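You operate a simulated robot arm through the tools that you are given. There is no shell and no other tool. Be economical: measure what you need, move in short steps, check, and stop when the job is done.

You are at the controls of a simulated two-armed robot. One attempt, no reset.

Task
On the packing table, fold the blue cloth in half.

Only the result counts: the job must be done as asked and must still hold three seconds after the hand-in. Knocking over, shifting, dropping, spilling or breaking anything else fails it. Flat cloth is picked up by pressing the open fingertips on it (5 to 10 N) and closing them slowly along it; thin cloth reads only 2 to 8 mm in the jaws.

Robot
Two 7-joint arms with two-finger parallel grippers on one trunk, on a base that drives. Base frame: it is fixed to the floor where the robot stands at the start and does not move with it; the origin is under the middle of the robot, x ahead of it, y to its left, z up; the surface under the hand at the start is at about z = 0.85. Units: m, rad, N and s.
The left shoulder is at the start at [0.07, 0.187, 1.19], the right one opposite. With the tool pointing down near the work surface each hand reaches from about 0.32 to 0.8 m from the robot's upright axis, wherever it stands, measured 20 degrees to its own side. Places, roughly: packing table [0.6, 1.3, 0.8]. Payload 3.91 kg a hand.
The tool frame of a hand sits at the grasp point between the pads (the TCP): z along the fingers, y along the line on which they close. The tips reach 0.03 m beyond it. Largest opening 0.11 m; finger width 0.02, thickness 0.01; the body of the gripper, 0.048 by 0.112 m, starts 0.055 m behind the TCP.
Orientation is that of the tool frame in the base frame, as a unit quaternion [w, x, y, z]. With the fingers straight down and closing along the base's y, the tool's x points along the base's -x, its y along +y and its z along -z.

Tools
- The arms move only by the tool step_arm. It takes "left_increments", "right_increments" or both (then of equal length, played together; a hand with none holds still); each is a list of rows, each a list of 7 numbers: the shift along the tool's x, y, z in m, then the turn, a rotation vector about the tool's x, y, z in rad, then the closure, from 0 (fully open) to 1 (shut). In form: [[x, y, z, wx, wy, wz, jaw], ...]. A call has 1 to 10 rows; each row is the pose to reach, as a shift and turn from the pose commanded when the call began, along the tool's axes at that moment. Each row takes 0.2 s and may step no farther than 0.05 m and 0.15 rad from the row before; otherwise, or with a gripper value out of range, the whole call is refused. A pose out of reach is approached as far as the arm can. The call stops where the force on the tool passes 40 N (or 10 N more than at its start, if that is more) or the arm is blocked; 0.2 s more then pass. Each finger travels about 0.072 m/s and halts on what it meets, pressing with about 39 N; the grip force reading is that of the motor and also rises with nothing between the fingers. The clock runs only during rows and for 0.2 s after the last one: add rows that repeat a pose to give the fingers time. It gives the time, the measured TCP pose, the force on the tool (base axes), the opening and the grip force at its end, in the units of the frame above (readings bear some noise), with the torque about the TCP (base axes, N m) and any sound that the robot's microphone picked up, and new pictures: "pictures" is both (left out), scene, wrist or none (wrist: the cameras of the hands that moved).
- Cameras (640 x 400 px; columns grow to the right, rows downward): "scene" is now at [0.1237, 0.0202, 1.3945]; the picture's right is [0.28, -0.96, 0.00], its down [-0.74, -0.22, -0.63] and it looks along [0.60, 0.18, -0.78] (base axes); focal length 249 px, centre (320, 200). "left" rides on the left gripper at [0.073, -0.017, -0.103] in its tool frame; the picture's right is [0.23, 0.97, 0.00], its down [-0.76, 0.18, -0.62] and it looks along [-0.61, 0.14, 0.78] (tool axes); focal length 222 px, centre (320, 200). "right" rides on the right gripper at [0.072, 0.017, -0.103] in its tool frame; the picture's right is [-0.23, 0.97, 0.00], its down [-0.76, -0.18, -0.62] and it looks along [-0.61, -0.14, 0.78] (tool axes); focal length 222 px, centre (320, 200). There is no depth. A picture from a camera that has moved, and an enlarged one, comes with that camera's place and axes in the base frame and with its lens.
- slide_trunk(by): slides the trunk up (or, below 0, down) by that many m; the arms and the scene camera ride with it, the base frame stays. It gives what a move gives, with no picture.
- base_move(legs): drives the robot by 1 to 6 legs, each [ahead, turn to the left] in m and rad, along the robot's own axes; the way and the turn of a leg run together, so that a leg with both is an arc; at most 1.5 m and 3.142 rad a leg. The arms and the cameras ride along, it lands a little off, and it stops where it bumps. It gives what a move gives, and a new picture of the scene camera.
- head_to(pan, tilt): turns the head with the scene camera to pan (to the left, within 1.501 rad either way) and tilt (down, from -0.506 to 1.204), counted from straight ahead of the robot. It gives what a move gives, and a new picture of the scene camera.
- enlarge(camera, box): a new picture of the part [left, top, right, bottom] of that camera's present view, enlarged. No time passes.
- job_done(): hands the job in; it is judged then, once.

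Work in short steps. Places have to be worked out from the pictures, the camera data and where the tool is seen: move nearer, look again, correct. Check each grasp and each placing, and mend what went wrong. You have 120 turns and 260 pictures in all, those below and enlarged ones among them. Open the grippers and draw the arms clear of the work before you hand the job in, unless the task says otherwise; then end with one line.

The tools are called after ">>>" as a command line: name --argument value ..., lists and objects as JSON in quotes. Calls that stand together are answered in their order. step_arm: Moves the arms, as the interface text tells. Its arguments: {"type":"object","properties":{"left_increments":{"type":"array","items":{"type":"array","items":{"type":"number"}}},"right_increments":{"type":"array","items":{"type":"array","items":{"type":"number"}}},"pictures":{"type":"string","enum":["both","scene","wrist","none"]}},"required":[]} The other tools are called the same way: slide_trunk (by) slides the trunk up or down; base_move (legs) drives the base; head_to (pan, tilt) turns the head that bears the scene camera; enlarge (camera, box) takes an enlarged picture of a part of a camera's view; job_done () hands the job in.

At the start:

```text
time: 0.0
left_tool_pos: [0.4983, 0.393, 0.9919]
left_tool_rot: [0.0, -0.001, 1.0, 0.0]
left_wrist_force: [0.3, -0.4, -0.2]
left_torque: [0.02, 0.0, 0.02]
left_width: 0.1102
left_grip_force: 0.1
right_tool_pos: [0.4565, -0.0203, 0.9976]
right_tool_rot: [0.0, -0.001, 1.0, 0.0]
right_wrist_force: [0.1, 0.4, 0.4]
right_torque: [0.01, 0.02, 0.01]
right_width: 0.1101
right_grip_force: 0.1
trunk travel left (down, up): [-0.7, 0.24]
robot x, y, heading: [-0.0022, -0.0039, -0.005]
head pan, tilt: [0.288, 0.888]
```

scene: 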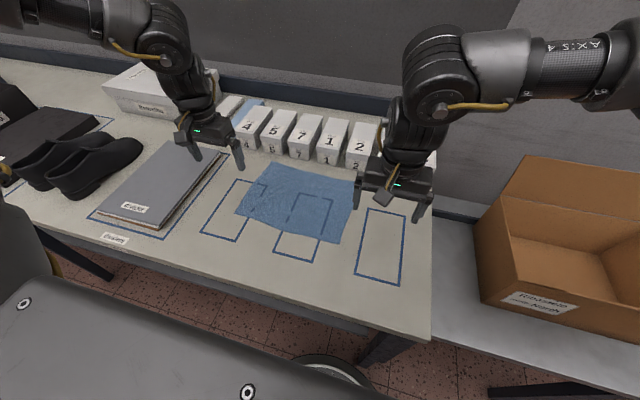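
right: 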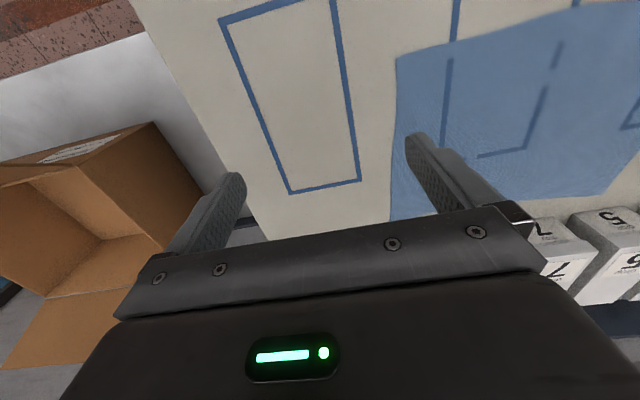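
left: 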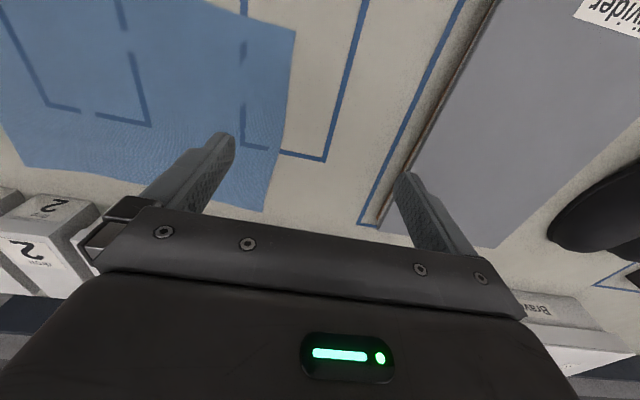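

The blue cloth seems to lie right ahead, about 0.2 x 0.29 m. I look to the left first, to see which table is which and whether there's another cloth.

>>> head_to --pan 1.1 --tilt 0.6

>>> head_to --pan 0.288 --tilt 1.0

```text
time: 1.1
left_tool_pos: [0.4979, 0.394, 0.9932]
left_tool_rot: [0.0, -0.001, 1.0, 0.0]
left_wrist_force: [-0.8, 0.4, 0.3]
left_torque: [0.03, 0.0, 0.01]
left_width: 0.1102
left_grip_force: 0.0
right_tool_pos: [0.4569, -0.0203, 0.9982]
right_tool_rot: [-0.001, -0.001, 1.0, 0.0]
right_wrist_force: [0.4, -0.1, -0.5]
right_torque: [-0.03, 0.01, -0.02]
right_width: 0.11
right_grip_force: 0.0
trunk travel left (down, up): [-0.7, 0.24]
robot x, y, heading: [-0.0016, -0.0009, 0.002]
head pan, tilt: [1.1, 0.6]
camera scene: at [0.091, 0.0772, 1.4183], right [0.89, -0.45, 0.0], down [-0.26, -0.5, -0.82], along [0.38, 0.73, -0.57], focal length 249 px, centre (320, 200)
```

scene: 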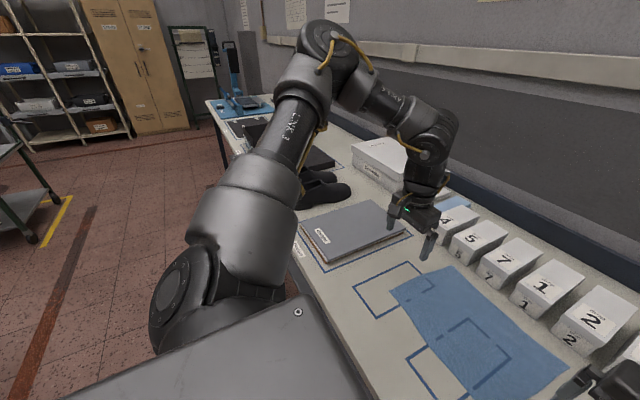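

```text
time: 2.3
left_tool_pos: [0.4977, 0.3937, 0.9915]
left_tool_rot: [0.0, -0.001, 1.0, 0.0]
left_wrist_force: [0.0, -0.2, -0.2]
left_torque: [-0.05, -0.01, 0.0]
left_width: 0.1098
left_grip_force: 0.1
right_tool_pos: [0.456, -0.0204, 0.9983]
right_tool_rot: [0.0, -0.001, 1.0, 0.0]
right_wrist_force: [-0.5, 0.1, 0.2]
right_torque: [0.02, 0.02, 0.01]
right_width: 0.1099
right_grip_force: 0.0
trunk travel left (down, up): [-0.7, 0.24]
robot x, y, heading: [0.0015, -0.0014, -0.001]
head pan, tilt: [0.288, 1.0]
camera scene: at [0.1176, 0.0183, 1.3864], right [0.28, -0.96, 0.0], down [-0.81, -0.24, -0.54], along [0.52, 0.15, -0.84], focal length 249 px, centre (320, 200)
```

scene: 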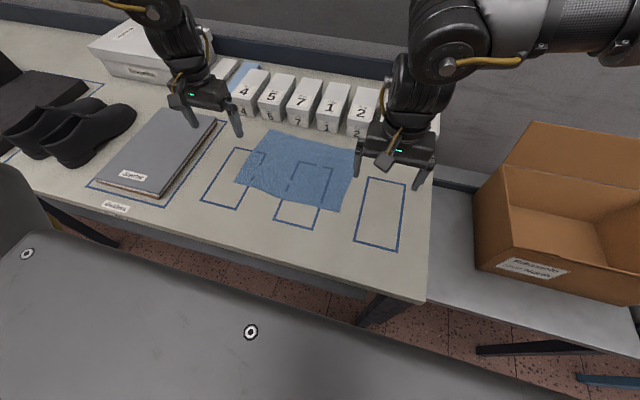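

One long packing table; I enlarge the cloth and the small blue thing behind the boxes.

>>> enlarge --camera "scene" --box '[200, 40, 440, 260]'

>>> enlarge --camera "right" --box '[320, 0, 640, 250]'

>>> enlarge --camera "left" --box '[0, 0, 380, 240]'

```text
1.82 times, centred on (320, 150) of scene
camera zoom: at [0.1176, 0.0183, 1.3864], right [0.28, -0.96, 0.0], down [-0.81, -0.24, -0.54], along [0.52, 0.15, -0.84], focal length 453 px, centre (320, 291)
```

zoom: 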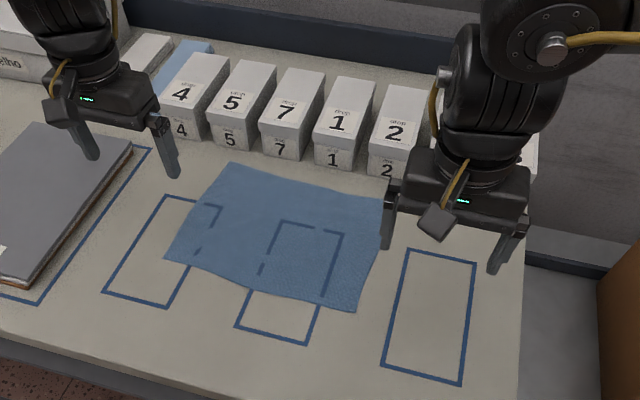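

```text
1.60 times, centred on (480, 125) of right
camera zoom: at [0.3841, -0.0036, 1.1001], right [0.23, 0.97, 0.0], down [0.76, -0.18, 0.62], along [0.61, -0.14, -0.78], focal length 355 px, centre (64, 320)
```

zoom: 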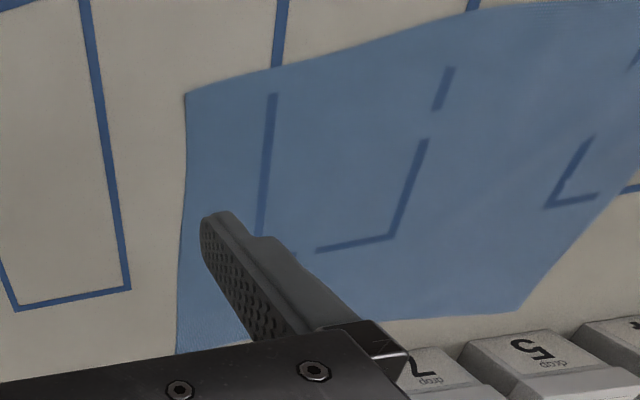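

```text
1.67 times, centred on (190, 120) of left
camera zoom: at [0.4264, 0.3755, 1.096], right [-0.23, 0.97, 0.0], down [0.76, 0.18, 0.62], along [0.61, 0.14, -0.78], focal length 370 px, centre (537, 333)
```

zoom: 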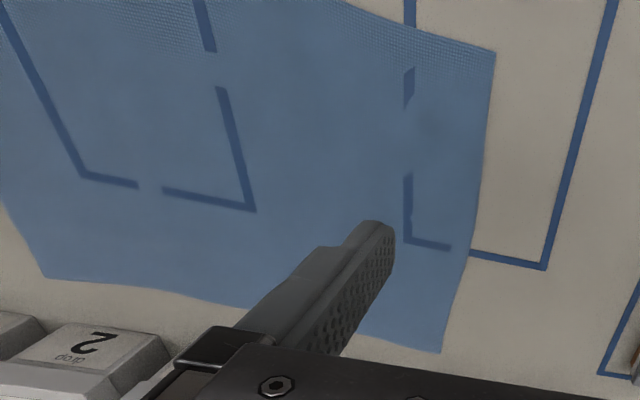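

Cloth corners come out at about NR (.427,.062), NL (.438,.355), FL (.656,.342), FR (.648,.048), numbered boxes stand at x ≥ 0.695. Plan: pinch both far corners and fold them toward me onto the near edge. I move both hands above the far corners with partly closed jaws.

>>> step_arm --right_increments '[[-0.037, 0.02, 0.0, 0, 0, 0, 0.3], [-0.074, 0.04, 0.02, 0, 0, 0, 0.7], [-0.11, 0.06, 0.04, 0, 0, 0, 0.73], [-0.147, 0.08, 0.06, 0, 0, 0, 0.73], [-0.184, 0.098, 0.08, 0, 0, 0, 0.73], [-0.184, 0.098, 0.08, 0, 0, 0, 0.73]]' --left_increments '[[-0.03, -0.016, 0.0, 0, 0, 0, 0.3], [-0.06, -0.032, 0.02, 0, 0, 0, 0.7], [-0.09, -0.048, 0.04, 0, 0, 0, 0.73], [-0.12, -0.064, 0.06, 0, 0, 0, 0.73], [-0.15, -0.081, 0.075, 0, 0, 0, 0.73], [-0.15, -0.081, 0.075, 0, 0, 0, 0.73]]'

```text
time: 3.7
left_tool_pos: [0.5837, 0.3491, 0.947]
left_tool_rot: [0.0, -0.001, 1.0, -0.001]
left_wrist_force: [0.2, 0.1, -0.3]
left_torque: [-0.01, 0.02, 0.01]
left_width: 0.0298
left_grip_force: 0.1
left hand out of reach, approached as far as the arm can: row 3, 4, 5, 6
right_tool_pos: [0.5931, 0.0633, 0.9301]
right_tool_rot: [-0.001, 0.0, 1.0, 0.001]
right_wrist_force: [-0.1, -0.5, 0.4]
right_torque: [0.02, 0.01, 0.02]
right_width: 0.0297
right_grip_force: 0.0
right hand out of reach, approached as far as the arm can: row 4, 5, 6
trunk travel left (down, up): [-0.7, 0.24]
robot x, y, heading: [-0.0051, 0.0003, -0.0]
head pan, tilt: [0.288, 1.0]
camera scene: at [0.1181, 0.0185, 1.3863], right [0.28, -0.96, 0.0], down [-0.81, -0.24, -0.54], along [0.52, 0.15, -0.84], focal length 249 px, centre (320, 200)
camera right: at [0.5209, 0.081, 1.0317], right [0.23, 0.97, 0.0], down [0.76, -0.18, 0.62], along [0.61, -0.14, -0.78], focal length 222 px, centre (320, 200)
camera left: at [0.5124, 0.3313, 1.0503], right [-0.23, 0.97, 0.0], down [0.76, 0.18, 0.62], along [0.61, 0.14, -0.78], focal length 222 px, centre (320, 200)
```

scene: 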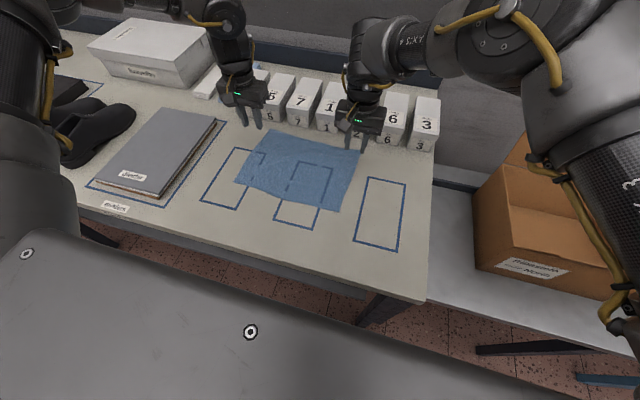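
right: 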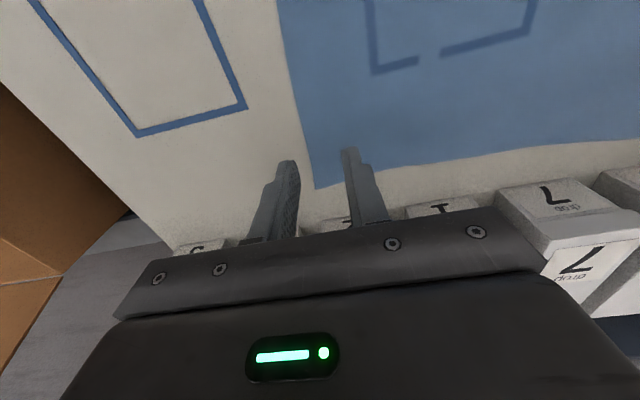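
left: 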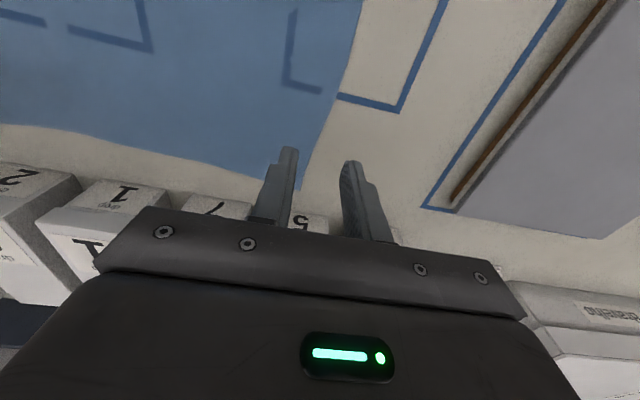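

The arms stopped short of the target ("out of reach"). I try the remaining shift once from here to see whether it was a passing limit.

>>> step_arm --right_increments '[[-0.02, 0.005, 0.0, 0, 0, 0, 0.73], [-0.045, 0.014, 0.0, 0, 0, 0, 0.73], [-0.045, 0.014, 0.0, 0, 0, 0, 0.73]]' --left_increments '[[-0.02, -0.015, 0.01, 0, 0, 0, 0.73], [-0.04, -0.03, 0.02, 0, 0, 0, 0.73], [-0.064, -0.037, 0.02, 0, 0, 0, 0.73]]' --pictures "none"

```text
time: 4.5
left_tool_pos: [0.579, 0.3434, 0.947]
left_tool_rot: [0.001, -0.001, 1.0, 0.0]
left_wrist_force: [-0.2, 0.1, 0.8]
left_torque: [-0.02, -0.01, 0.0]
left_width: 0.0298
left_grip_force: 0.0
left hand out of reach, approached as far as the arm can: row 1, 2, 3
right_tool_pos: [0.5931, 0.0634, 0.9321]
right_tool_rot: [0.001, 0.0, 1.0, 0.0]
right_wrist_force: [0.2, 0.8, 0.1]
right_torque: [0.01, 0.03, 0.04]
right_width: 0.03
right_grip_force: 0.0
right hand out of reach, approached as far as the arm can: row 1, 2, 3
trunk travel left (down, up): [-0.7, 0.24]
robot x, y, heading: [0.0012, -0.0007, -0.006]
head pan, tilt: [0.288, 1.0]
```

The limit is real, perhaps a wrist joint. I test whether leaning the hands (fingers pointing slightly away from me) gives more reach.

>>> step_arm --right_increments '[[0.0, 0.0, -0.02, 0, -0.14, 0, 0.73], [-0.0, 0.0, -0.02, 0, -0.28, 0, 0.73], [-0.03, 0.01, -0.02, 0, -0.28, 0, 0.73], [-0.045, 0.014, -0.02, 0, -0.28, 0, 0.73]]' --left_increments '[[0.0, 0.0, -0.01, 0, -0.14, 0, 0.73], [-0.0, -0.02, -0.01, 0, -0.28, 0, 0.73], [-0.03, -0.03, -0.01, 0, -0.28, 0, 0.73], [-0.06, -0.037, -0.01, 0, -0.28, 0, 0.73]]' --pictures "scene"

```text
time: 5.5
left_tool_pos: [0.6284, 0.3152, 0.9607]
left_tool_rot: [0.142, -0.001, 0.99, -0.001]
left_wrist_force: [-0.5, 0.1, 0.1]
left_torque: [-0.03, -0.01, 0.05]
left_width: 0.0297
left_grip_force: 0.1
left hand out of reach, approached as far as the arm can: row 4
right_tool_pos: [0.63, 0.0697, 0.9525]
right_tool_rot: [0.141, 0.001, 0.99, 0.001]
right_wrist_force: [-0.6, 0.4, 1.2]
right_torque: [0.0, 0.0, 0.04]
right_width: 0.0296
right_grip_force: 0.0
right hand out of reach, approached as far as the arm can: row 4
trunk travel left (down, up): [-0.7, 0.24]
robot x, y, heading: [-0.0009, -0.0013, -0.0]
head pan, tilt: [0.288, 1.0]
camera scene: at [0.1166, 0.019, 1.3864], right [0.28, -0.96, 0.0], down [-0.81, -0.24, -0.54], along [0.52, 0.15, -0.84], focal length 249 px, centre (320, 200)
```

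scene: 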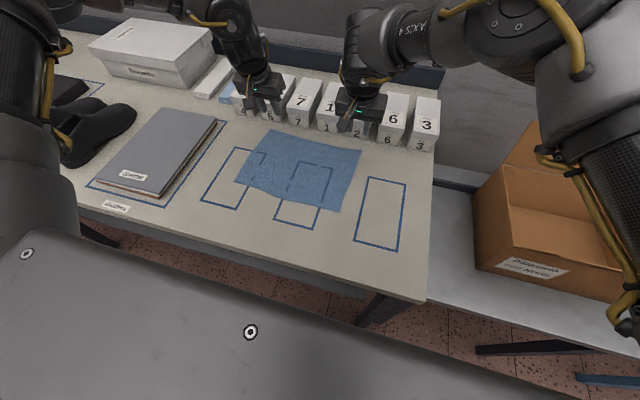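

Leaning helps, so a wrist bend limit is likely; a higher trunk should give the forearm a better slope. I raise the trunk by 0.12, then lower and straighten the hands.

>>> slide_trunk --by 0.12

>>> step_arm --right_increments '[[0.0, 0.0, 0.04, 0, 0.0, 0, 0.73], [0.0, 0.0, 0.08, 0, 0.1, 0, 0.73], [0.0, 0.0, 0.11, 0, 0.2, 0, 0.73], [0.01, 0.0, 0.11, 0, 0.28, 0, 0.73]]' --left_increments '[[0.0, 0.0, 0.04, 0, 0.0, 0, 0.73], [0.0, 0.0, 0.08, 0, 0.1, 0, 0.73], [0.0, 0.0, 0.11, 0, 0.2, 0, 0.73], [0.01, 0.0, 0.11, 0, 0.28, 0, 0.73]]'

```text
time: 7.0
left_tool_pos: [0.6301, 0.3158, 1.0811]
left_tool_rot: [0.139, -0.001, 0.99, -0.001]
left_wrist_force: [0.2, -0.4, -1.0]
left_torque: [0.0, 0.0, 0.0]
left_width: 0.0297
left_grip_force: 0.0
right_tool_pos: [0.6325, 0.0685, 1.0709]
right_tool_rot: [0.139, 0.0, 0.99, 0.002]
right_wrist_force: [-0.4, -0.3, 0.9]
right_torque: [-0.02, 0.0, -0.04]
right_width: 0.0297
right_grip_force: 0.1
trunk travel left (down, up): [-0.82, 0.12]
robot x, y, heading: [0.0001, -0.0007, -0.004]
head pan, tilt: [0.288, 1.0]
```

```text
time: 8.0
left_tool_pos: [0.5721, 0.3609, 1.0358]
left_tool_rot: [0.002, 0.0, 1.0, -0.001]
left_wrist_force: [-0.8, -0.7, -0.6]
left_torque: [-0.01, 0.01, 0.01]
left_width: 0.0299
left_grip_force: 0.1
left hand out of reach, approached as far as the arm can: row 1, 2, 3, 4
right_tool_pos: [0.5791, 0.0652, 0.9831]
right_tool_rot: [0.002, 0.001, 1.0, 0.005]
right_wrist_force: [0.1, -0.1, 0.2]
right_torque: [0.0, -0.02, -0.02]
right_width: 0.0296
right_grip_force: 0.2
right hand out of reach, approached as far as the arm can: row 1, 2, 3, 4
trunk travel left (down, up): [-0.82, 0.12]
robot x, y, heading: [-0.0028, -0.0007, 0.001]
head pan, tilt: [0.288, 1.0]
camera scene: at [0.1179, 0.0181, 1.5063], right [0.28, -0.96, 0.0], down [-0.81, -0.24, -0.54], along [0.52, 0.15, -0.84], focal length 249 px, centre (320, 200)
camera right: at [0.5069, 0.0809, 1.0859], right [0.23, 0.97, 0.01], down [0.76, -0.19, 0.62], along [0.61, -0.14, -0.78], focal length 222 px, centre (320, 200)
camera left: at [0.5014, 0.3428, 1.1381], right [-0.23, 0.97, 0.0], down [0.76, 0.18, 0.62], along [0.61, 0.14, -0.78], focal length 222 px, centre (320, 200)
```

scene: 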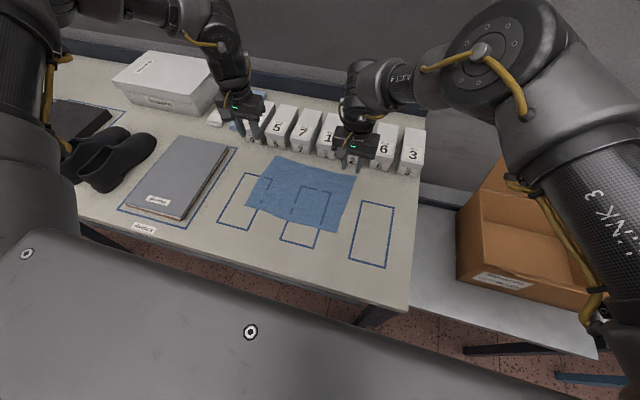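
right: 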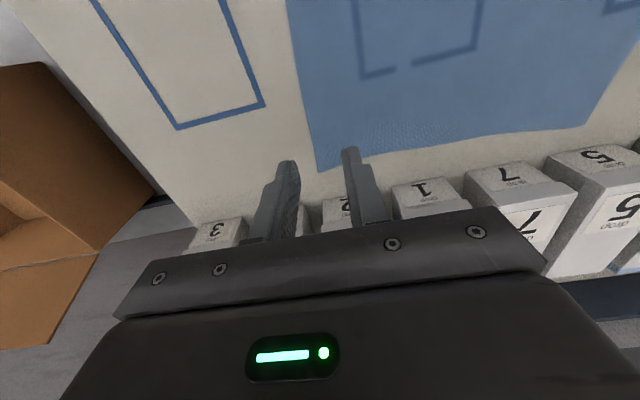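
left: 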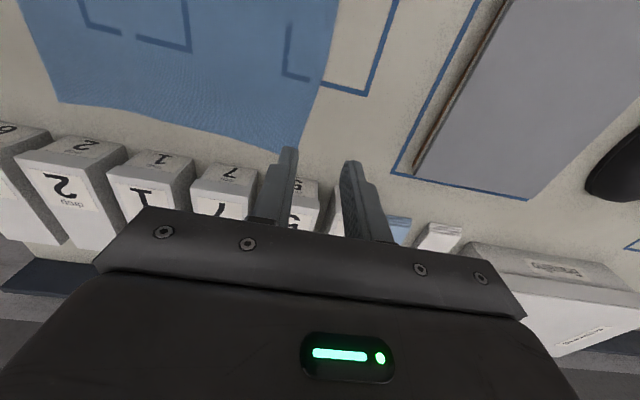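

Raising made it worse, so it's plain arm length. I lift the hands relative to the shoulders, then lower the trunk instead.

>>> step_arm --right_increments '[[0.02, 0.0, -0.045, 0, 0, 0, 0.73], [0.04, 0.0, -0.09, 0, 0, 0, 0.73], [0.05, 0.0, -0.135, 0, 0, 0, 0.73], [0.05, 0.0, -0.18, 0, 0, 0, 0.73], [0.05, 0.0, -0.22, 0, 0, 0, 0.73], [0.05, 0.0, -0.25, 0, 0, 0, 0.73]]' --left_increments '[[0.02, 0.0, -0.045, 0, 0, 0, 0.73], [0.04, 0.0, -0.09, 0, 0, 0, 0.73], [0.05, 0.0, -0.135, 0, 0, 0, 0.73], [0.05, 0.0, -0.18, 0, 0, 0, 0.73], [0.05, 0.0, -0.2, 0, 0, 0, 0.73], [0.05, 0.0, -0.2, 0, 0, 0, 0.73]]' --pictures "none"

```text
time: 9.4
left_tool_pos: [0.5232, 0.3594, 1.2334]
left_tool_rot: [0.001, -0.001, 1.0, -0.001]
left_wrist_force: [-0.9, -0.4, 0.9]
left_torque: [-0.02, 0.0, 0.0]
left_width: 0.0295
left_grip_force: 0.0
right_tool_pos: [0.5315, 0.0613, 1.2368]
right_tool_rot: [-0.002, 0.001, 1.0, 0.002]
right_wrist_force: [0.0, 0.3, -0.8]
right_torque: [-0.01, 0.02, -0.02]
right_width: 0.0295
right_grip_force: 0.0
trunk travel left (down, up): [-0.82, 0.12]
robot x, y, heading: [0.0012, -0.0014, -0.004]
head pan, tilt: [0.288, 1.0]
```

Both are at z≈1.235 with full reach. I lower the trunk by 0.27 (to z≈0.965) and then go forward.

>>> slide_trunk --by -0.27

>>> step_arm --right_increments '[[-0.04, 0.005, 0.01, 0, 0, 0, 0.73], [-0.08, 0.01, 0.02, 0, 0, 0, 0.73], [-0.107, 0.014, 0.03, 0, 0, 0, 0.73], [-0.107, 0.014, 0.03, 0, 0, 0, 0.73]]' --left_increments '[[-0.04, -0.015, 0.01, 0, 0, 0, 0.73], [-0.08, -0.03, 0.02, 0, 0, 0, 0.73], [-0.12, -0.045, 0.03, 0, 0, 0, 0.73], [-0.12, -0.045, 0.03, 0, 0, 0, 0.73]]'

```text
time: 12.1
left_tool_pos: [0.5237, 0.3599, 0.962]
left_tool_rot: [0.0, 0.0, 1.0, 0.0]
left_wrist_force: [0.3, -0.9, 0.0]
left_torque: [-0.01, 0.02, 0.01]
left_width: 0.0296
left_grip_force: 0.1
right_tool_pos: [0.5323, 0.0624, 0.9667]
right_tool_rot: [0.0, 0.0, 1.0, 0.002]
right_wrist_force: [0.2, -0.7, 0.2]
right_torque: [0.03, -0.01, 0.0]
right_width: 0.0296
right_grip_force: 0.0
trunk travel left (down, up): [-0.55, 0.39]
robot x, y, heading: [-0.0, -0.0015, 0.004]
head pan, tilt: [0.288, 1.0]
```

```text
time: 13.1
left_tool_pos: [0.591, 0.3421, 0.9118]
left_tool_rot: [0.002, -0.001, 1.0, -0.002]
left_wrist_force: [0.4, -0.4, -0.3]
left_torque: [0.03, -0.01, -0.01]
left_width: 0.0297
left_grip_force: 0.0
left hand out of reach, approached as far as the arm can: row 2, 3, 4
right_tool_pos: [0.6058, 0.0578, 0.9407]
right_tool_rot: [-0.001, 0.009, 1.0, 0.011]
right_wrist_force: [0.5, 0.3, -0.4]
right_torque: [-0.02, 0.0, -0.03]
right_width: 0.0295
right_grip_force: 0.1
right hand out of reach, approached as far as the arm can: row 2, 3, 4
trunk travel left (down, up): [-0.55, 0.39]
robot x, y, heading: [-0.0007, -0.0001, 0.004]
head pan, tilt: [0.288, 1.0]
camera scene: at [0.1188, 0.0185, 1.2361], right [0.28, -0.96, 0.0], down [-0.81, -0.24, -0.54], along [0.52, 0.15, -0.84], focal length 249 px, centre (320, 200)
camera right: at [0.5344, 0.0742, 1.0425], right [0.25, 0.97, 0.02], down [0.76, -0.21, 0.62], along [0.6, -0.13, -0.79], focal length 222 px, centre (320, 200)
camera left: at [0.5193, 0.324, 1.0149], right [-0.23, 0.97, 0.0], down [0.76, 0.18, 0.63], along [0.61, 0.14, -0.78], focal length 222 px, centre (320, 200)
```

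scene: 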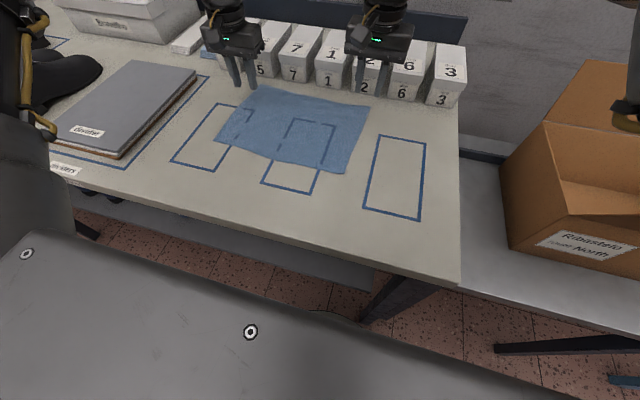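
right: 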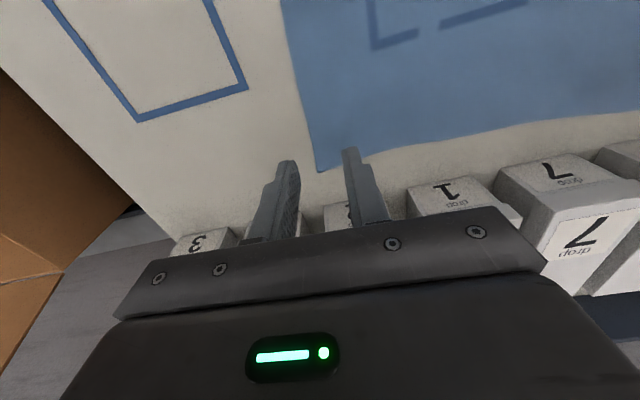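
left: 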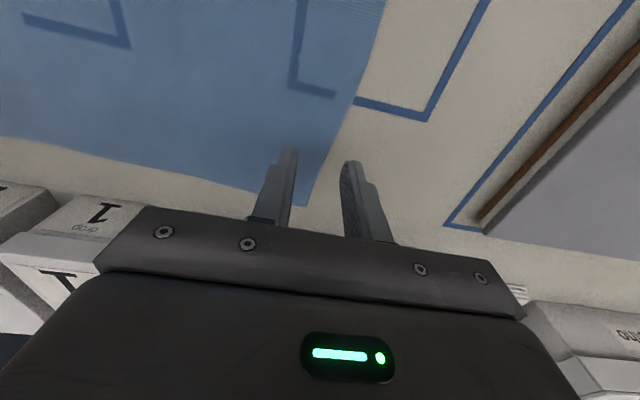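

Still short by 4–6 cm. I retract the hands up and back, then drive 0.07 m ahead (the table edge is ≈0.1 m in front of the chest).

>>> step_arm --right_increments '[[0.03, 0.0, -0.03, 0, 0, 0, 0.73], [0.07, 0.0, -0.05, 0, 0, 0, 0.73], [0.1, 0.0, -0.06, 0, 0, 0, 0.73]]' --left_increments '[[0.03, 0.0, -0.03, 0, 0, 0, 0.73], [0.07, 0.0, -0.06, 0, 0, 0, 0.73], [0.1, 0.0, -0.09, 0, 0, 0, 0.73]]' --pictures "none"

>>> base_move --legs '[[0.07, 0.0]]'

```text
time: 13.9
left_tool_pos: [0.4838, 0.3431, 1.0047]
left_tool_rot: [0.002, 0.0, 1.0, -0.001]
left_wrist_force: [-1.0, -0.6, 0.3]
left_torque: [0.0, -0.02, 0.0]
left_width: 0.0297
left_grip_force: 0.0
right_tool_pos: [0.4973, 0.062, 0.9978]
right_tool_rot: [0.001, 0.001, 1.0, 0.004]
right_wrist_force: [-0.2, 0.5, 0.2]
right_torque: [0.01, -0.06, 0.01]
right_width: 0.0298
right_grip_force: 0.1
trunk travel left (down, up): [-0.55, 0.39]
robot x, y, heading: [-0.0, 0.0004, -0.004]
head pan, tilt: [0.288, 1.0]
```

```text
time: 14.9
left_tool_pos: [0.5361, 0.3212, 1.0063]
left_tool_rot: [-0.002, 0.009, 1.0, 0.008]
left_wrist_force: [2.0, -0.2, -0.5]
left_torque: [0.13, 0.08, 0.01]
left_width: 0.0296
left_grip_force: 0.1
right_tool_pos: [0.5481, 0.0441, 0.9979]
right_tool_rot: [-0.001, 0.01, 1.0, 0.011]
right_wrist_force: [1.4, -1.9, -0.4]
right_torque: [0.12, 0.11, 0.01]
right_width: 0.0297
right_grip_force: 0.0
trunk travel left (down, up): [-0.55, 0.39]
robot x, y, heading: [0.0427, 0.0055, 0.008]
head pan, tilt: [0.288, 1.0]
stopped in leg 1: the robot was blocked; the commanded pose is now the measured one
camera scene: at [0.1651, 0.0169, 1.2357], right [0.29, -0.96, -0.01], down [-0.81, -0.24, -0.54], along [0.51, 0.17, -0.84], focal length 249 px, centre (320, 200)
```

scene: 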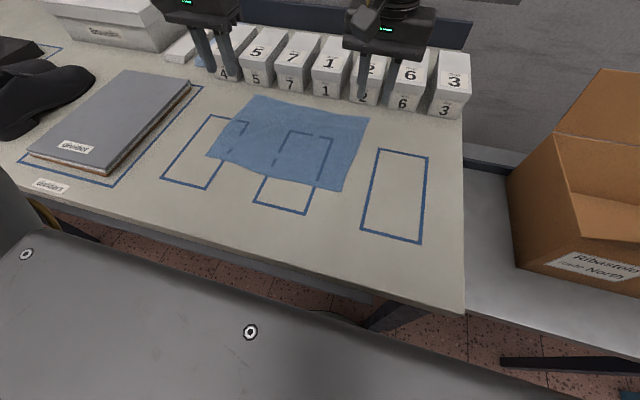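

Blocked after 4.5 cm by something low; I back off 1 cm and try reaching the corners now.

>>> base_move --legs '[[-0.01, 0.0]]'

>>> step_arm --right_increments '[[-0.03, 0.01, 0.015, 0, -0.1, 0, 0.73], [-0.06, 0.02, 0.03, 0, -0.2, 0, 0.73], [-0.1, 0.03, 0.06, 0, -0.2, 0, 0.73]]' --left_increments '[[-0.03, -0.005, 0.015, 0, -0.1, 0, 0.73], [-0.07, -0.01, 0.03, 0, -0.2, 0, 0.73], [-0.115, -0.01, 0.06, 0, -0.2, 0, 0.73]]'

```text
time: 15.6
left_tool_pos: [0.5197, 0.3403, 1.0039]
left_tool_rot: [0.001, 0.005, 1.0, 0.0]
left_wrist_force: [-0.2, 0.0, 0.0]
left_torque: [-0.06, -0.04, -0.01]
left_width: 0.0295
left_grip_force: 0.1
right_tool_pos: [0.5307, 0.0634, 1.0005]
right_tool_rot: [0.003, 0.006, 1.0, 0.004]
right_wrist_force: [-0.7, 0.4, -0.2]
right_torque: [-0.09, -0.02, 0.01]
right_width: 0.0295
right_grip_force: 0.0
trunk travel left (down, up): [-0.55, 0.39]
robot x, y, heading: [0.0304, 0.0086, 0.014]
head pan, tilt: [0.288, 1.0]
camera scene: at [0.148, 0.0331, 1.2362], right [0.29, -0.96, 0.0], down [-0.8, -0.25, -0.54], along [0.52, 0.16, -0.84], focal length 249 px, centre (320, 200)
```

scene: 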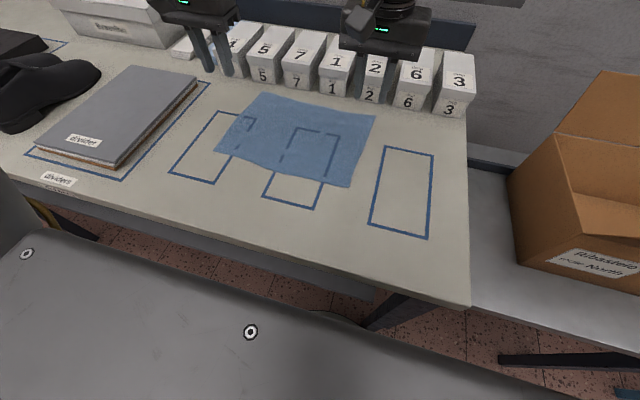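

```text
refused: row 3 steps farther than a row can; nothing moved
```

Now reach again in smaller steps with a small lean of 0.2 rad.

>>> step_arm --right_increments '[[-0.03, 0.005, 0.015, 0, -0.1, 0, 0.73], [-0.06, 0.01, 0.03, 0, -0.2, 0, 0.73], [-0.085, 0.015, 0.05, 0, -0.2, 0, 0.73], [-0.105, 0.015, 0.07, 0, -0.2, 0, 0.73]]' --left_increments '[[-0.03, -0.01, 0.015, 0, -0.1, 0, 0.73], [-0.06, -0.02, 0.03, 0, -0.2, 0, 0.73], [-0.095, -0.028, 0.05, 0, -0.2, 0, 0.73], [-0.125, -0.028, 0.07, 0, -0.2, 0, 0.73]]'

```text
time: 16.6
left_tool_pos: [0.6436, 0.3133, 0.9317]
left_tool_rot: [0.101, 0.005, 0.995, -0.002]
left_wrist_force: [-0.4, 0.5, -0.1]
left_torque: [-0.02, -0.01, -0.01]
left_width: 0.0298
left_grip_force: 0.0
left hand out of reach, approached as far as the arm can: row 4
right_tool_pos: [0.6436, 0.0703, 0.9389]
right_tool_rot: [0.101, 0.017, 0.995, 0.013]
right_wrist_force: [0.4, 0.7, 0.0]
right_torque: [-0.01, 0.0, 0.01]
right_width: 0.0296
right_grip_force: 0.0
trunk travel left (down, up): [-0.55, 0.39]
robot x, y, heading: [0.0294, 0.0118, 0.009]
head pan, tilt: [0.288, 1.0]
camera scene: at [0.15, 0.0324, 1.2361], right [0.29, -0.96, 0.0], down [-0.81, -0.25, -0.54], along [0.52, 0.16, -0.84], focal length 249 px, centre (320, 200)
camera right: at [0.553, 0.0873, 1.0237], right [0.25, 0.96, 0.08], down [0.61, -0.22, 0.76], along [0.75, -0.14, -0.65], focal length 222 px, centre (320, 200)
camera left: at [0.5534, 0.2969, 1.0186], right [-0.21, 0.98, -0.05], down [0.62, 0.17, 0.76], along [0.75, 0.13, -0.64], focal length 222 px, centre (320, 200)
```

scene: 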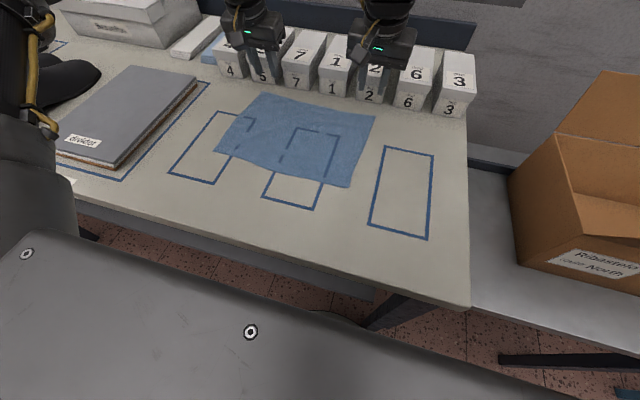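
right: 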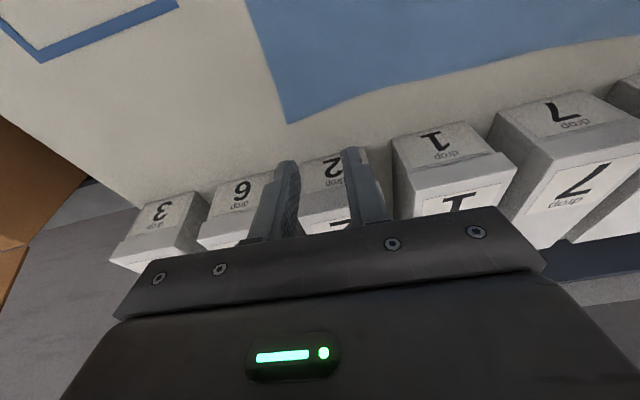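
left: 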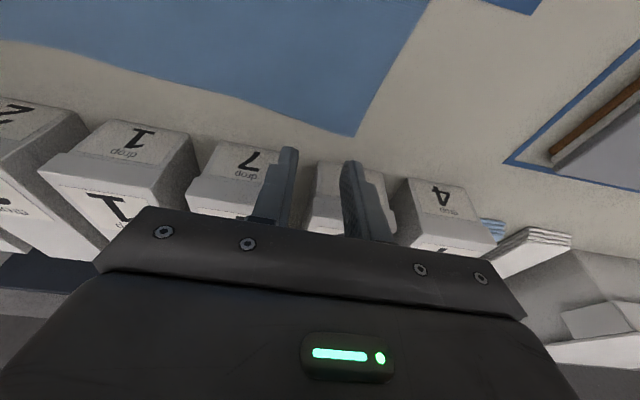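

Corners check out at FR (.648,.049), FL (.658,.344), table z≈0.85. I lower both hands to just above the cloth, with small corrections.

>>> step_arm --right_increments '[[0.004, 0.004, 0.025, 0.03, 0, 0, 0.73], [0.009, 0.008, 0.045, 0.03, 0, 0, 0.73], [0.0105, 0.008, 0.052, 0.03, 0, 0, 0.73]]' --left_increments '[[-0.002, 0.0, 0.025, 0, 0, 0, 0.73], [0.0, 0.0, 0.04, 0, 0, 0, 0.73], [0.002, 0.0, 0.045, 0, 0, 0, 0.73]]' --pictures "wrist"

```text
time: 17.4
left_tool_pos: [0.6465, 0.3115, 0.8904]
left_tool_rot: [0.103, 0.005, 0.995, 0.0]
left_wrist_force: [0.9, -0.2, -0.2]
left_torque: [0.02, -0.04, 0.0]
left_width: 0.0299
left_grip_force: 0.0
right_tool_pos: [0.641, 0.0691, 0.8834]
right_tool_rot: [0.102, 0.017, 0.995, -0.001]
right_wrist_force: [0.0, -0.7, 0.4]
right_torque: [-0.02, 0.04, 0.0]
right_width: 0.0298
right_grip_force: 0.1
right hand out of reach, approached as far as the arm can: row 2, 3
trunk travel left (down, up): [-0.55, 0.39]
robot x, y, heading: [0.0305, 0.0075, 0.005]
head pan, tilt: [0.288, 1.0]
camera right: at [0.5511, 0.0894, 0.9686], right [0.26, 0.97, 0.05], down [0.61, -0.2, 0.76], along [0.75, -0.17, -0.64], focal length 222 px, centre (320, 200)
camera left: at [0.5566, 0.2942, 0.976], right [-0.21, 0.98, -0.05], down [0.62, 0.17, 0.77], along [0.76, 0.13, -0.64], focal length 222 px, centre (320, 200)
```

right: 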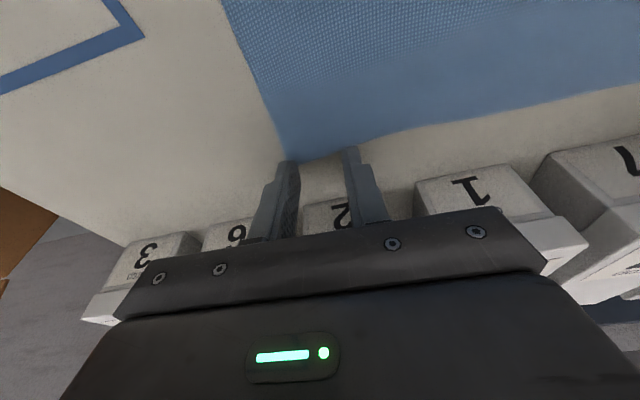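
left: 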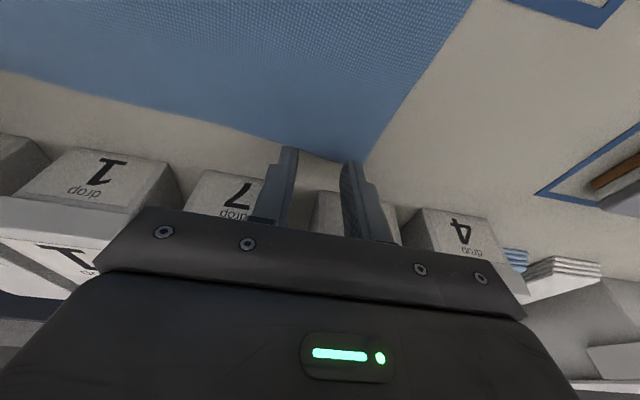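

The right hand is at its limit in y; I bring it 1.2 cm back toward me and 1 cm to the left, left hand slightly back too.

>>> step_arm --right_increments '[[0.008, 0.006, -0.002, 0, 0, 0, 0.73], [0.012, 0.01, -0.002, 0, 0, 0, 0.73]]' --left_increments '[[0.004, 0.001, 0.0, 0, 0, 0, 0.73], [0.006, 0.002, 0.003, 0, 0, 0, 0.73]]' --pictures "wrist"

```text
time: 17.9
left_tool_pos: [0.6428, 0.3118, 0.8899]
left_tool_rot: [0.101, 0.004, 0.995, 0.0]
left_wrist_force: [-0.5, 0.6, 0.5]
left_torque: [-0.06, -0.01, 0.0]
left_width: 0.0295
left_grip_force: 0.0
right_tool_pos: [0.6416, 0.0675, 0.8821]
right_tool_rot: [0.107, 0.025, 0.994, -0.005]
right_wrist_force: [-5.1, -0.1, 26.1]
right_torque: [0.24, 0.27, 0.04]
right_width: 0.0295
right_grip_force: 0.1
trunk travel left (down, up): [-0.55, 0.39]
robot x, y, heading: [0.0292, 0.0093, 0.01]
head pan, tilt: [0.288, 1.0]
stopped in row 2 (right hand): the force on the tool passed its limit at 46 N (the readings are from after the stop); the commanded pose is now the measured one
camera right: at [0.5491, 0.0904, 0.9665], right [0.27, 0.96, 0.04], down [0.6, -0.21, 0.77], along [0.75, -0.18, -0.63], focal length 222 px, centre (320, 200)
camera left: at [0.5521, 0.2941, 0.9769], right [-0.21, 0.98, -0.04], down [0.62, 0.17, 0.77], along [0.75, 0.14, -0.64], focal length 222 px, centre (320, 200)
```

right: 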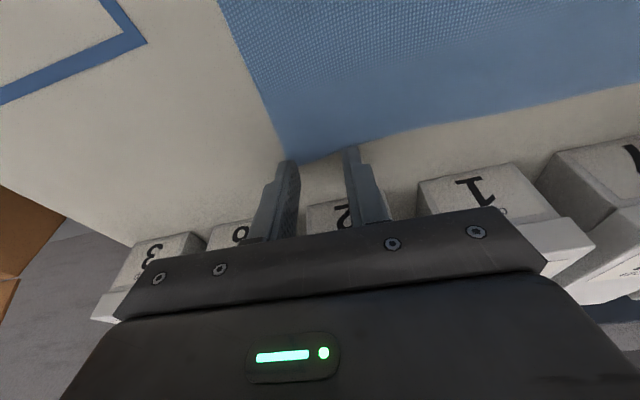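
left: 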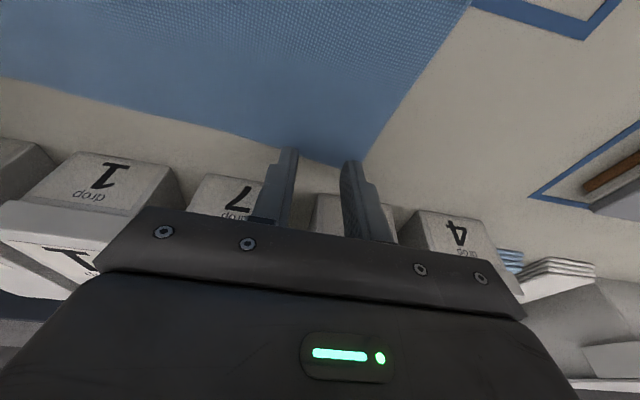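

The right hand touched down (TCP z≈.882 is contact). I lift it 8 mm and shift it to its place.

>>> step_arm --right_increments '[[-0.002, 0.0, -0.008, 0, 0, 0, 0.73], [0.006, 0.01, -0.009, 0, 0, 0, 0.73], [0.006, 0.01, -0.009, 0, 0, 0, 0.73]]' --pictures "wrist"

```text
time: 18.7
left_tool_pos: [0.6443, 0.3115, 0.8879]
left_tool_rot: [0.1, 0.005, 0.995, 0.001]
left_wrist_force: [0.3, 0.2, -0.1]
left_torque: [-0.01, -0.02, -0.03]
left_width: 0.0296
left_grip_force: 0.0
right_tool_pos: [0.6373, 0.0705, 0.8829]
right_tool_rot: [0.097, 0.033, 0.995, -0.003]
right_wrist_force: [-0.8, 0.8, 1.4]
right_torque: [0.02, 0.0, 0.0]
right_width: 0.0297
right_grip_force: 0.0
trunk travel left (down, up): [-0.55, 0.39]
robot x, y, heading: [0.0306, 0.0057, 0.008]
head pan, tilt: [0.288, 1.0]
camera right: at [0.5477, 0.0945, 0.9691], right [0.29, 0.96, 0.05], down [0.61, -0.22, 0.76], along [0.74, -0.19, -0.65], focal length 222 px, centre (320, 200)
```

right: 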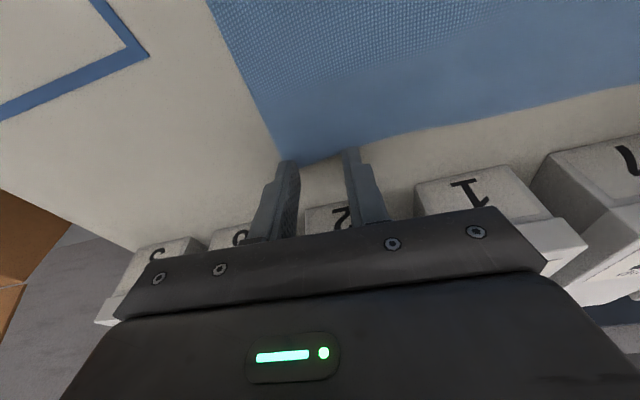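

The tips sit right at the cloth's edge; I shift the right hand 1.3 cm back toward me, 1 cm left, a bit higher.

>>> step_arm --right_increments '[[0.003, 0.004, -0.006, 0, 0, 0, 0.73], [0.012, 0.01, -0.005, -0.03, 0, 0, 0.73], [0.012, 0.01, -0.005, -0.03, 0, 0, 0.73]]' --left_increments '[[0.003, 0.0, 0, 0, 0, 0, 0.73], [0.006, 0.0, 0.001, 0, 0, 0, 0.73], [0.006, 0.0, 0.001, 0, 0, 0, 0.73]]' --pictures "wrist"

```text
time: 19.5
left_tool_pos: [0.6385, 0.3112, 0.8873]
left_tool_rot: [0.101, 0.005, 0.995, 0.0]
left_wrist_force: [0.0, 0.3, 0.5]
left_torque: [-0.02, -0.01, 0.0]
left_width: 0.0296
left_grip_force: 0.1
right_tool_pos: [0.6227, 0.0842, 0.885]
right_tool_rot: [0.1, 0.028, 0.995, 0.012]
right_wrist_force: [-1.0, 0.1, 0.0]
right_torque: [-0.01, -0.03, -0.01]
right_width: 0.0296
right_grip_force: 0.0
trunk travel left (down, up): [-0.55, 0.39]
robot x, y, heading: [0.0283, 0.0107, 0.006]
head pan, tilt: [0.288, 1.0]
camera right: at [0.5325, 0.105, 0.9719], right [0.27, 0.96, 0.07], down [0.61, -0.23, 0.76], along [0.74, -0.16, -0.65], focal length 222 px, centre (320, 200)
camera left: at [0.5485, 0.2943, 0.973], right [-0.21, 0.98, -0.04], down [0.62, 0.17, 0.76], along [0.75, 0.14, -0.64], focal length 222 px, centre (320, 200)
```

right: 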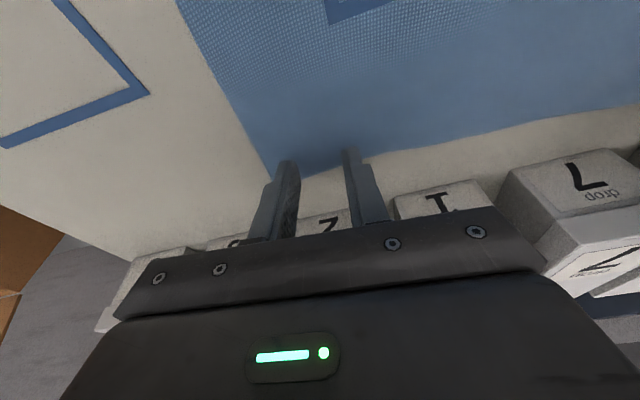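
left: 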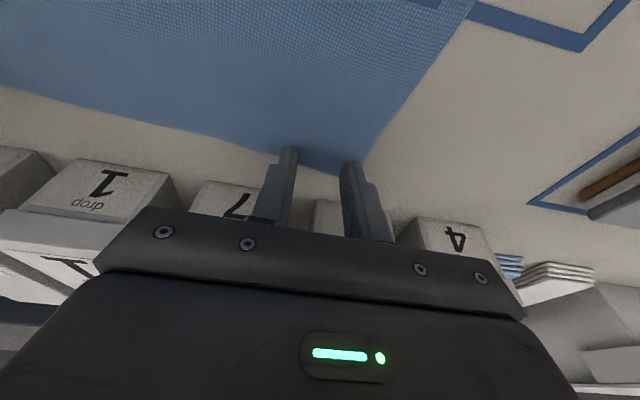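

Both hands are over the corners. Lower gently to contact.

>>> step_arm --right_increments '[[0, 0, 0.0, 0.03, 0, 0, 0.73], [0.0005, 0, 0.003, 0.03, 0, 0, 0.73]]' --left_increments '[[0, 0, 0.002, 0, 0, 0, 0.73], [0.001, 0, 0.005, 0, 0, 0, 0.73]]' --pictures "none"

```text
time: 20.1
left_tool_pos: [0.6391, 0.3108, 0.8819]
left_tool_rot: [0.102, 0.004, 0.995, 0.0]
left_wrist_force: [-0.3, 0.7, -0.2]
left_torque: [0.0, 0.01, -0.01]
left_width: 0.0297
left_grip_force: 0.1
right_tool_pos: [0.6284, 0.0829, 0.8923]
right_tool_rot: [0.104, 0.034, 0.994, 0.002]
right_wrist_force: [0.4, -0.2, 0.2]
right_torque: [0.01, -0.05, 0.0]
right_width: 0.0297
right_grip_force: 0.0
trunk travel left (down, up): [-0.55, 0.39]
robot x, y, heading: [0.0309, 0.011, 0.012]
head pan, tilt: [0.288, 1.0]
```

Left is nearly at contact; right rose slightly. Continue down in small steps.

>>> step_arm --right_increments '[[0.0005, 0, 0.003, 0, 0, 0, 0.73], [0.001, 0, 0.006, 0, 0, 0, 0.73]]' --left_increments '[[0, 0, 0.001, 0, 0, 0, 0.73], [0.0, 0, 0.002, 0, 0, 0, 0.73]]' --pictures "none"

```text
time: 20.7
left_tool_pos: [0.6386, 0.3105, 0.8818]
left_tool_rot: [0.103, 0.005, 0.995, 0.0]
left_wrist_force: [0.4, 1.0, 12.6]
left_torque: [0.1, 0.0, 0.0]
left_width: 0.0297
left_grip_force: 0.1
right_tool_pos: [0.6256, 0.0837, 0.8874]
right_tool_rot: [0.106, 0.033, 0.994, 0.001]
right_wrist_force: [0.0, -0.4, -0.8]
right_torque: [-0.04, 0.01, 0.0]
right_width: 0.0298
right_grip_force: 0.0
trunk travel left (down, up): [-0.55, 0.39]
robot x, y, heading: [0.0305, 0.0091, 0.01]
head pan, tilt: [0.288, 1.0]
```

Left presses 12.6 N; ease it by 0.5 mm. Right needs about 5 mm more.

>>> step_arm --right_increments '[[0.0005, 0, 0.003, 0, 0, 0, 0.73], [0.001, 0, 0.005, 0, 0, 0, 0.73], [0.001, 0, 0.006, 0, 0, 0, 0.73]]' --left_increments '[[0, 0, -0.0005, 0, 0, 0, 0.73], [0.0, 0, -0.0005, 0, 0, 0, 0.73], [0.0, 0, -0.0005, 0, 0, 0, 0.73]]' --pictures "none"

```text
time: 21.5
left_tool_pos: [0.6372, 0.3117, 0.883]
left_tool_rot: [0.102, 0.005, 0.995, 0.001]
left_wrist_force: [0.5, -0.7, 1.6]
left_torque: [0.01, 0.0, -0.01]
left_width: 0.0296
left_grip_force: 0.2
right_tool_pos: [0.6253, 0.083, 0.8822]
right_tool_rot: [0.108, 0.033, 0.994, 0.0]
right_wrist_force: [-1.8, 1.6, 32.0]
right_torque: [-0.2, 0.18, -0.02]
right_width: 0.0296
right_grip_force: 0.1
trunk travel left (down, up): [-0.55, 0.39]
robot x, y, heading: [0.0299, 0.0101, 0.008]
head pan, tilt: [0.288, 1.0]
```

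Stiffness is ~20 N/mm: right up 1.0 mm, left down 0.3 mm.

>>> step_arm --right_increments '[[-0.0002, 0, -0.001, 0, 0, 0, 0.73], [-0.0002, 0, -0.001, 0, 0, 0, 0.73]]' --left_increments '[[0, 0, 0.0003, 0, 0, 0, 0.73], [0.0, 0, 0.0003, 0, 0, 0, 0.73]]' --pictures "wrist"

```text
time: 22.0
left_tool_pos: [0.6381, 0.3109, 0.8811]
left_tool_rot: [0.102, 0.005, 0.995, 0.0]
left_wrist_force: [-1.4, 0.3, 6.7]
left_torque: [0.0, 0.02, -0.01]
left_width: 0.0295
left_grip_force: 0.1
right_tool_pos: [0.6287, 0.0841, 0.8826]
right_tool_rot: [0.108, 0.035, 0.994, 0.002]
right_wrist_force: [-1.0, 2.5, 17.8]
right_torque: [-0.2, 0.13, -0.03]
right_width: 0.0292
right_grip_force: 0.0
trunk travel left (down, up): [-0.55, 0.39]
robot x, y, heading: [0.0293, 0.0121, 0.012]
head pan, tilt: [0.288, 1.0]
stopped in row 2 (right hand): the force on the tool passed its limit at 44 N (the readings are from after the stop); the commanded pose is now the measured one
camera right: at [0.5366, 0.1055, 0.9665], right [0.29, 0.96, 0.06], down [0.6, -0.23, 0.77], along [0.75, -0.19, -0.63], focal length 222 px, centre (320, 200)
camera left: at [0.5467, 0.2939, 0.9686], right [-0.21, 0.98, -0.05], down [0.62, 0.17, 0.77], along [0.76, 0.14, -0.64], focal length 222 px, centre (320, 200)
```

right: 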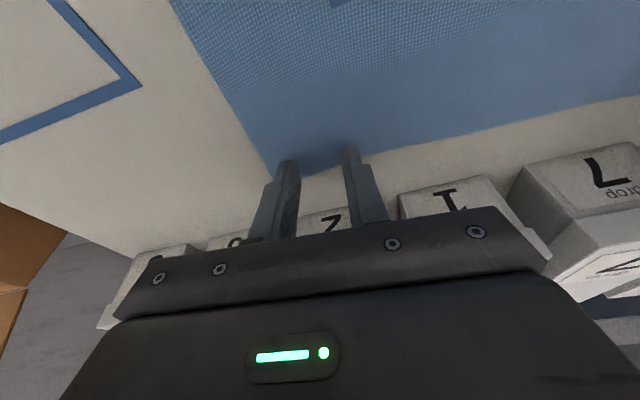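
left: 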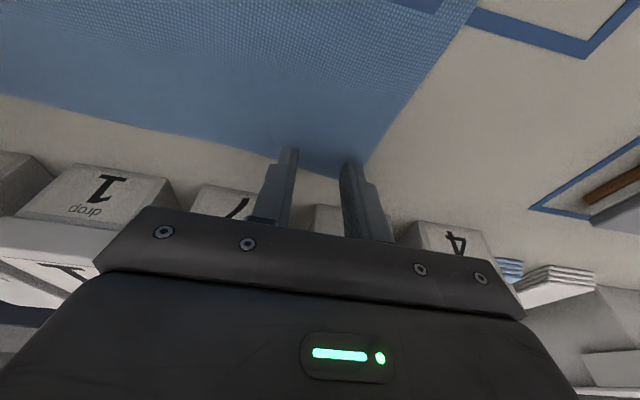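

Left is at 6.7 N: close it slowly now (8 rows); right eases up 0.5 mm.

>>> step_arm --right_increments '[[-0.0001, 0, -0.0005, 0, 0, 0, 0.73], [-0.0001, 0, -0.0005, 0, 0, 0, 0.73], [-0.0001, 0, -0.0005, 0, 0, 0, 0.73], [-0.0001, 0, -0.0005, 0, 0, 0, 0.73], [-0.0001, 0, -0.0005, 0, 0, 0, 0.73], [-0.0001, 0, -0.0005, 0, 0, 0, 0.73], [-0.0001, 0, -0.0005, 0, 0, 0, 0.73], [-0.0001, 0, -0.0005, 0, 0, 0, 0.73], [-0.0001, 0, -0.0005, 0, 0, 0, 0.73]]' --left_increments '[[0, 0, 0, 0, 0, 0, 0.77], [0, 0, 0, 0, 0, 0, 0.81], [0, 0, 0, 0, 0, 0, 0.85], [0, 0, 0, 0, 0, 0, 0.89], [0, 0, 0, 0, 0, 0, 0.93], [0, 0, 0, 0, 0, 0, 0.96], [0, 0, 0, 0, 0, 0, 1.0], [0, 0, 0, 0, 0, 0, 1.0], [0, 0, 0, 0, 0, 0, 1.0]]' --pictures "wrist"

```text
time: 24.0
left_tool_pos: [0.6368, 0.3112, 0.8817]
left_tool_rot: [0.102, 0.005, 0.995, 0.0]
left_wrist_force: [-1.8, -7.5, 17.8]
left_torque: [-0.22, 0.05, 0.0]
left_width: 0.0022
left_grip_force: 39.1
right_tool_pos: [0.627, 0.0819, 0.8816]
right_tool_rot: [0.109, 0.034, 0.993, 0.001]
right_wrist_force: [2.5, 5.0, 16.0]
right_torque: [-0.08, 0.01, 0.01]
right_width: 0.0277
right_grip_force: 0.2
trunk travel left (down, up): [-0.55, 0.39]
robot x, y, heading: [0.0312, 0.0105, 0.005]
head pan, tilt: [0.288, 1.0]
camera right: at [0.5355, 0.1044, 0.9667], right [0.29, 0.96, 0.06], down [0.6, -0.23, 0.77], along [0.75, -0.19, -0.64], focal length 222 px, centre (320, 200)
camera left: at [0.5462, 0.2931, 0.9687], right [-0.21, 0.98, -0.04], down [0.62, 0.17, 0.77], along [0.76, 0.14, -0.64], focal length 222 px, centre (320, 200)
```

right: 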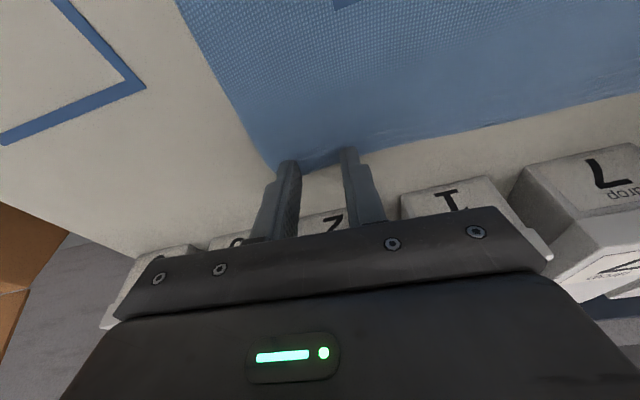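
left: 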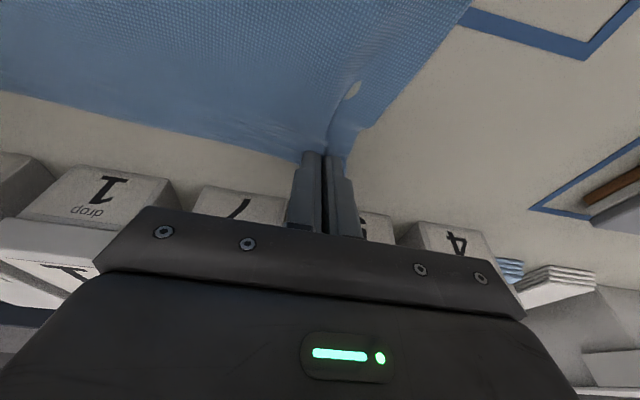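

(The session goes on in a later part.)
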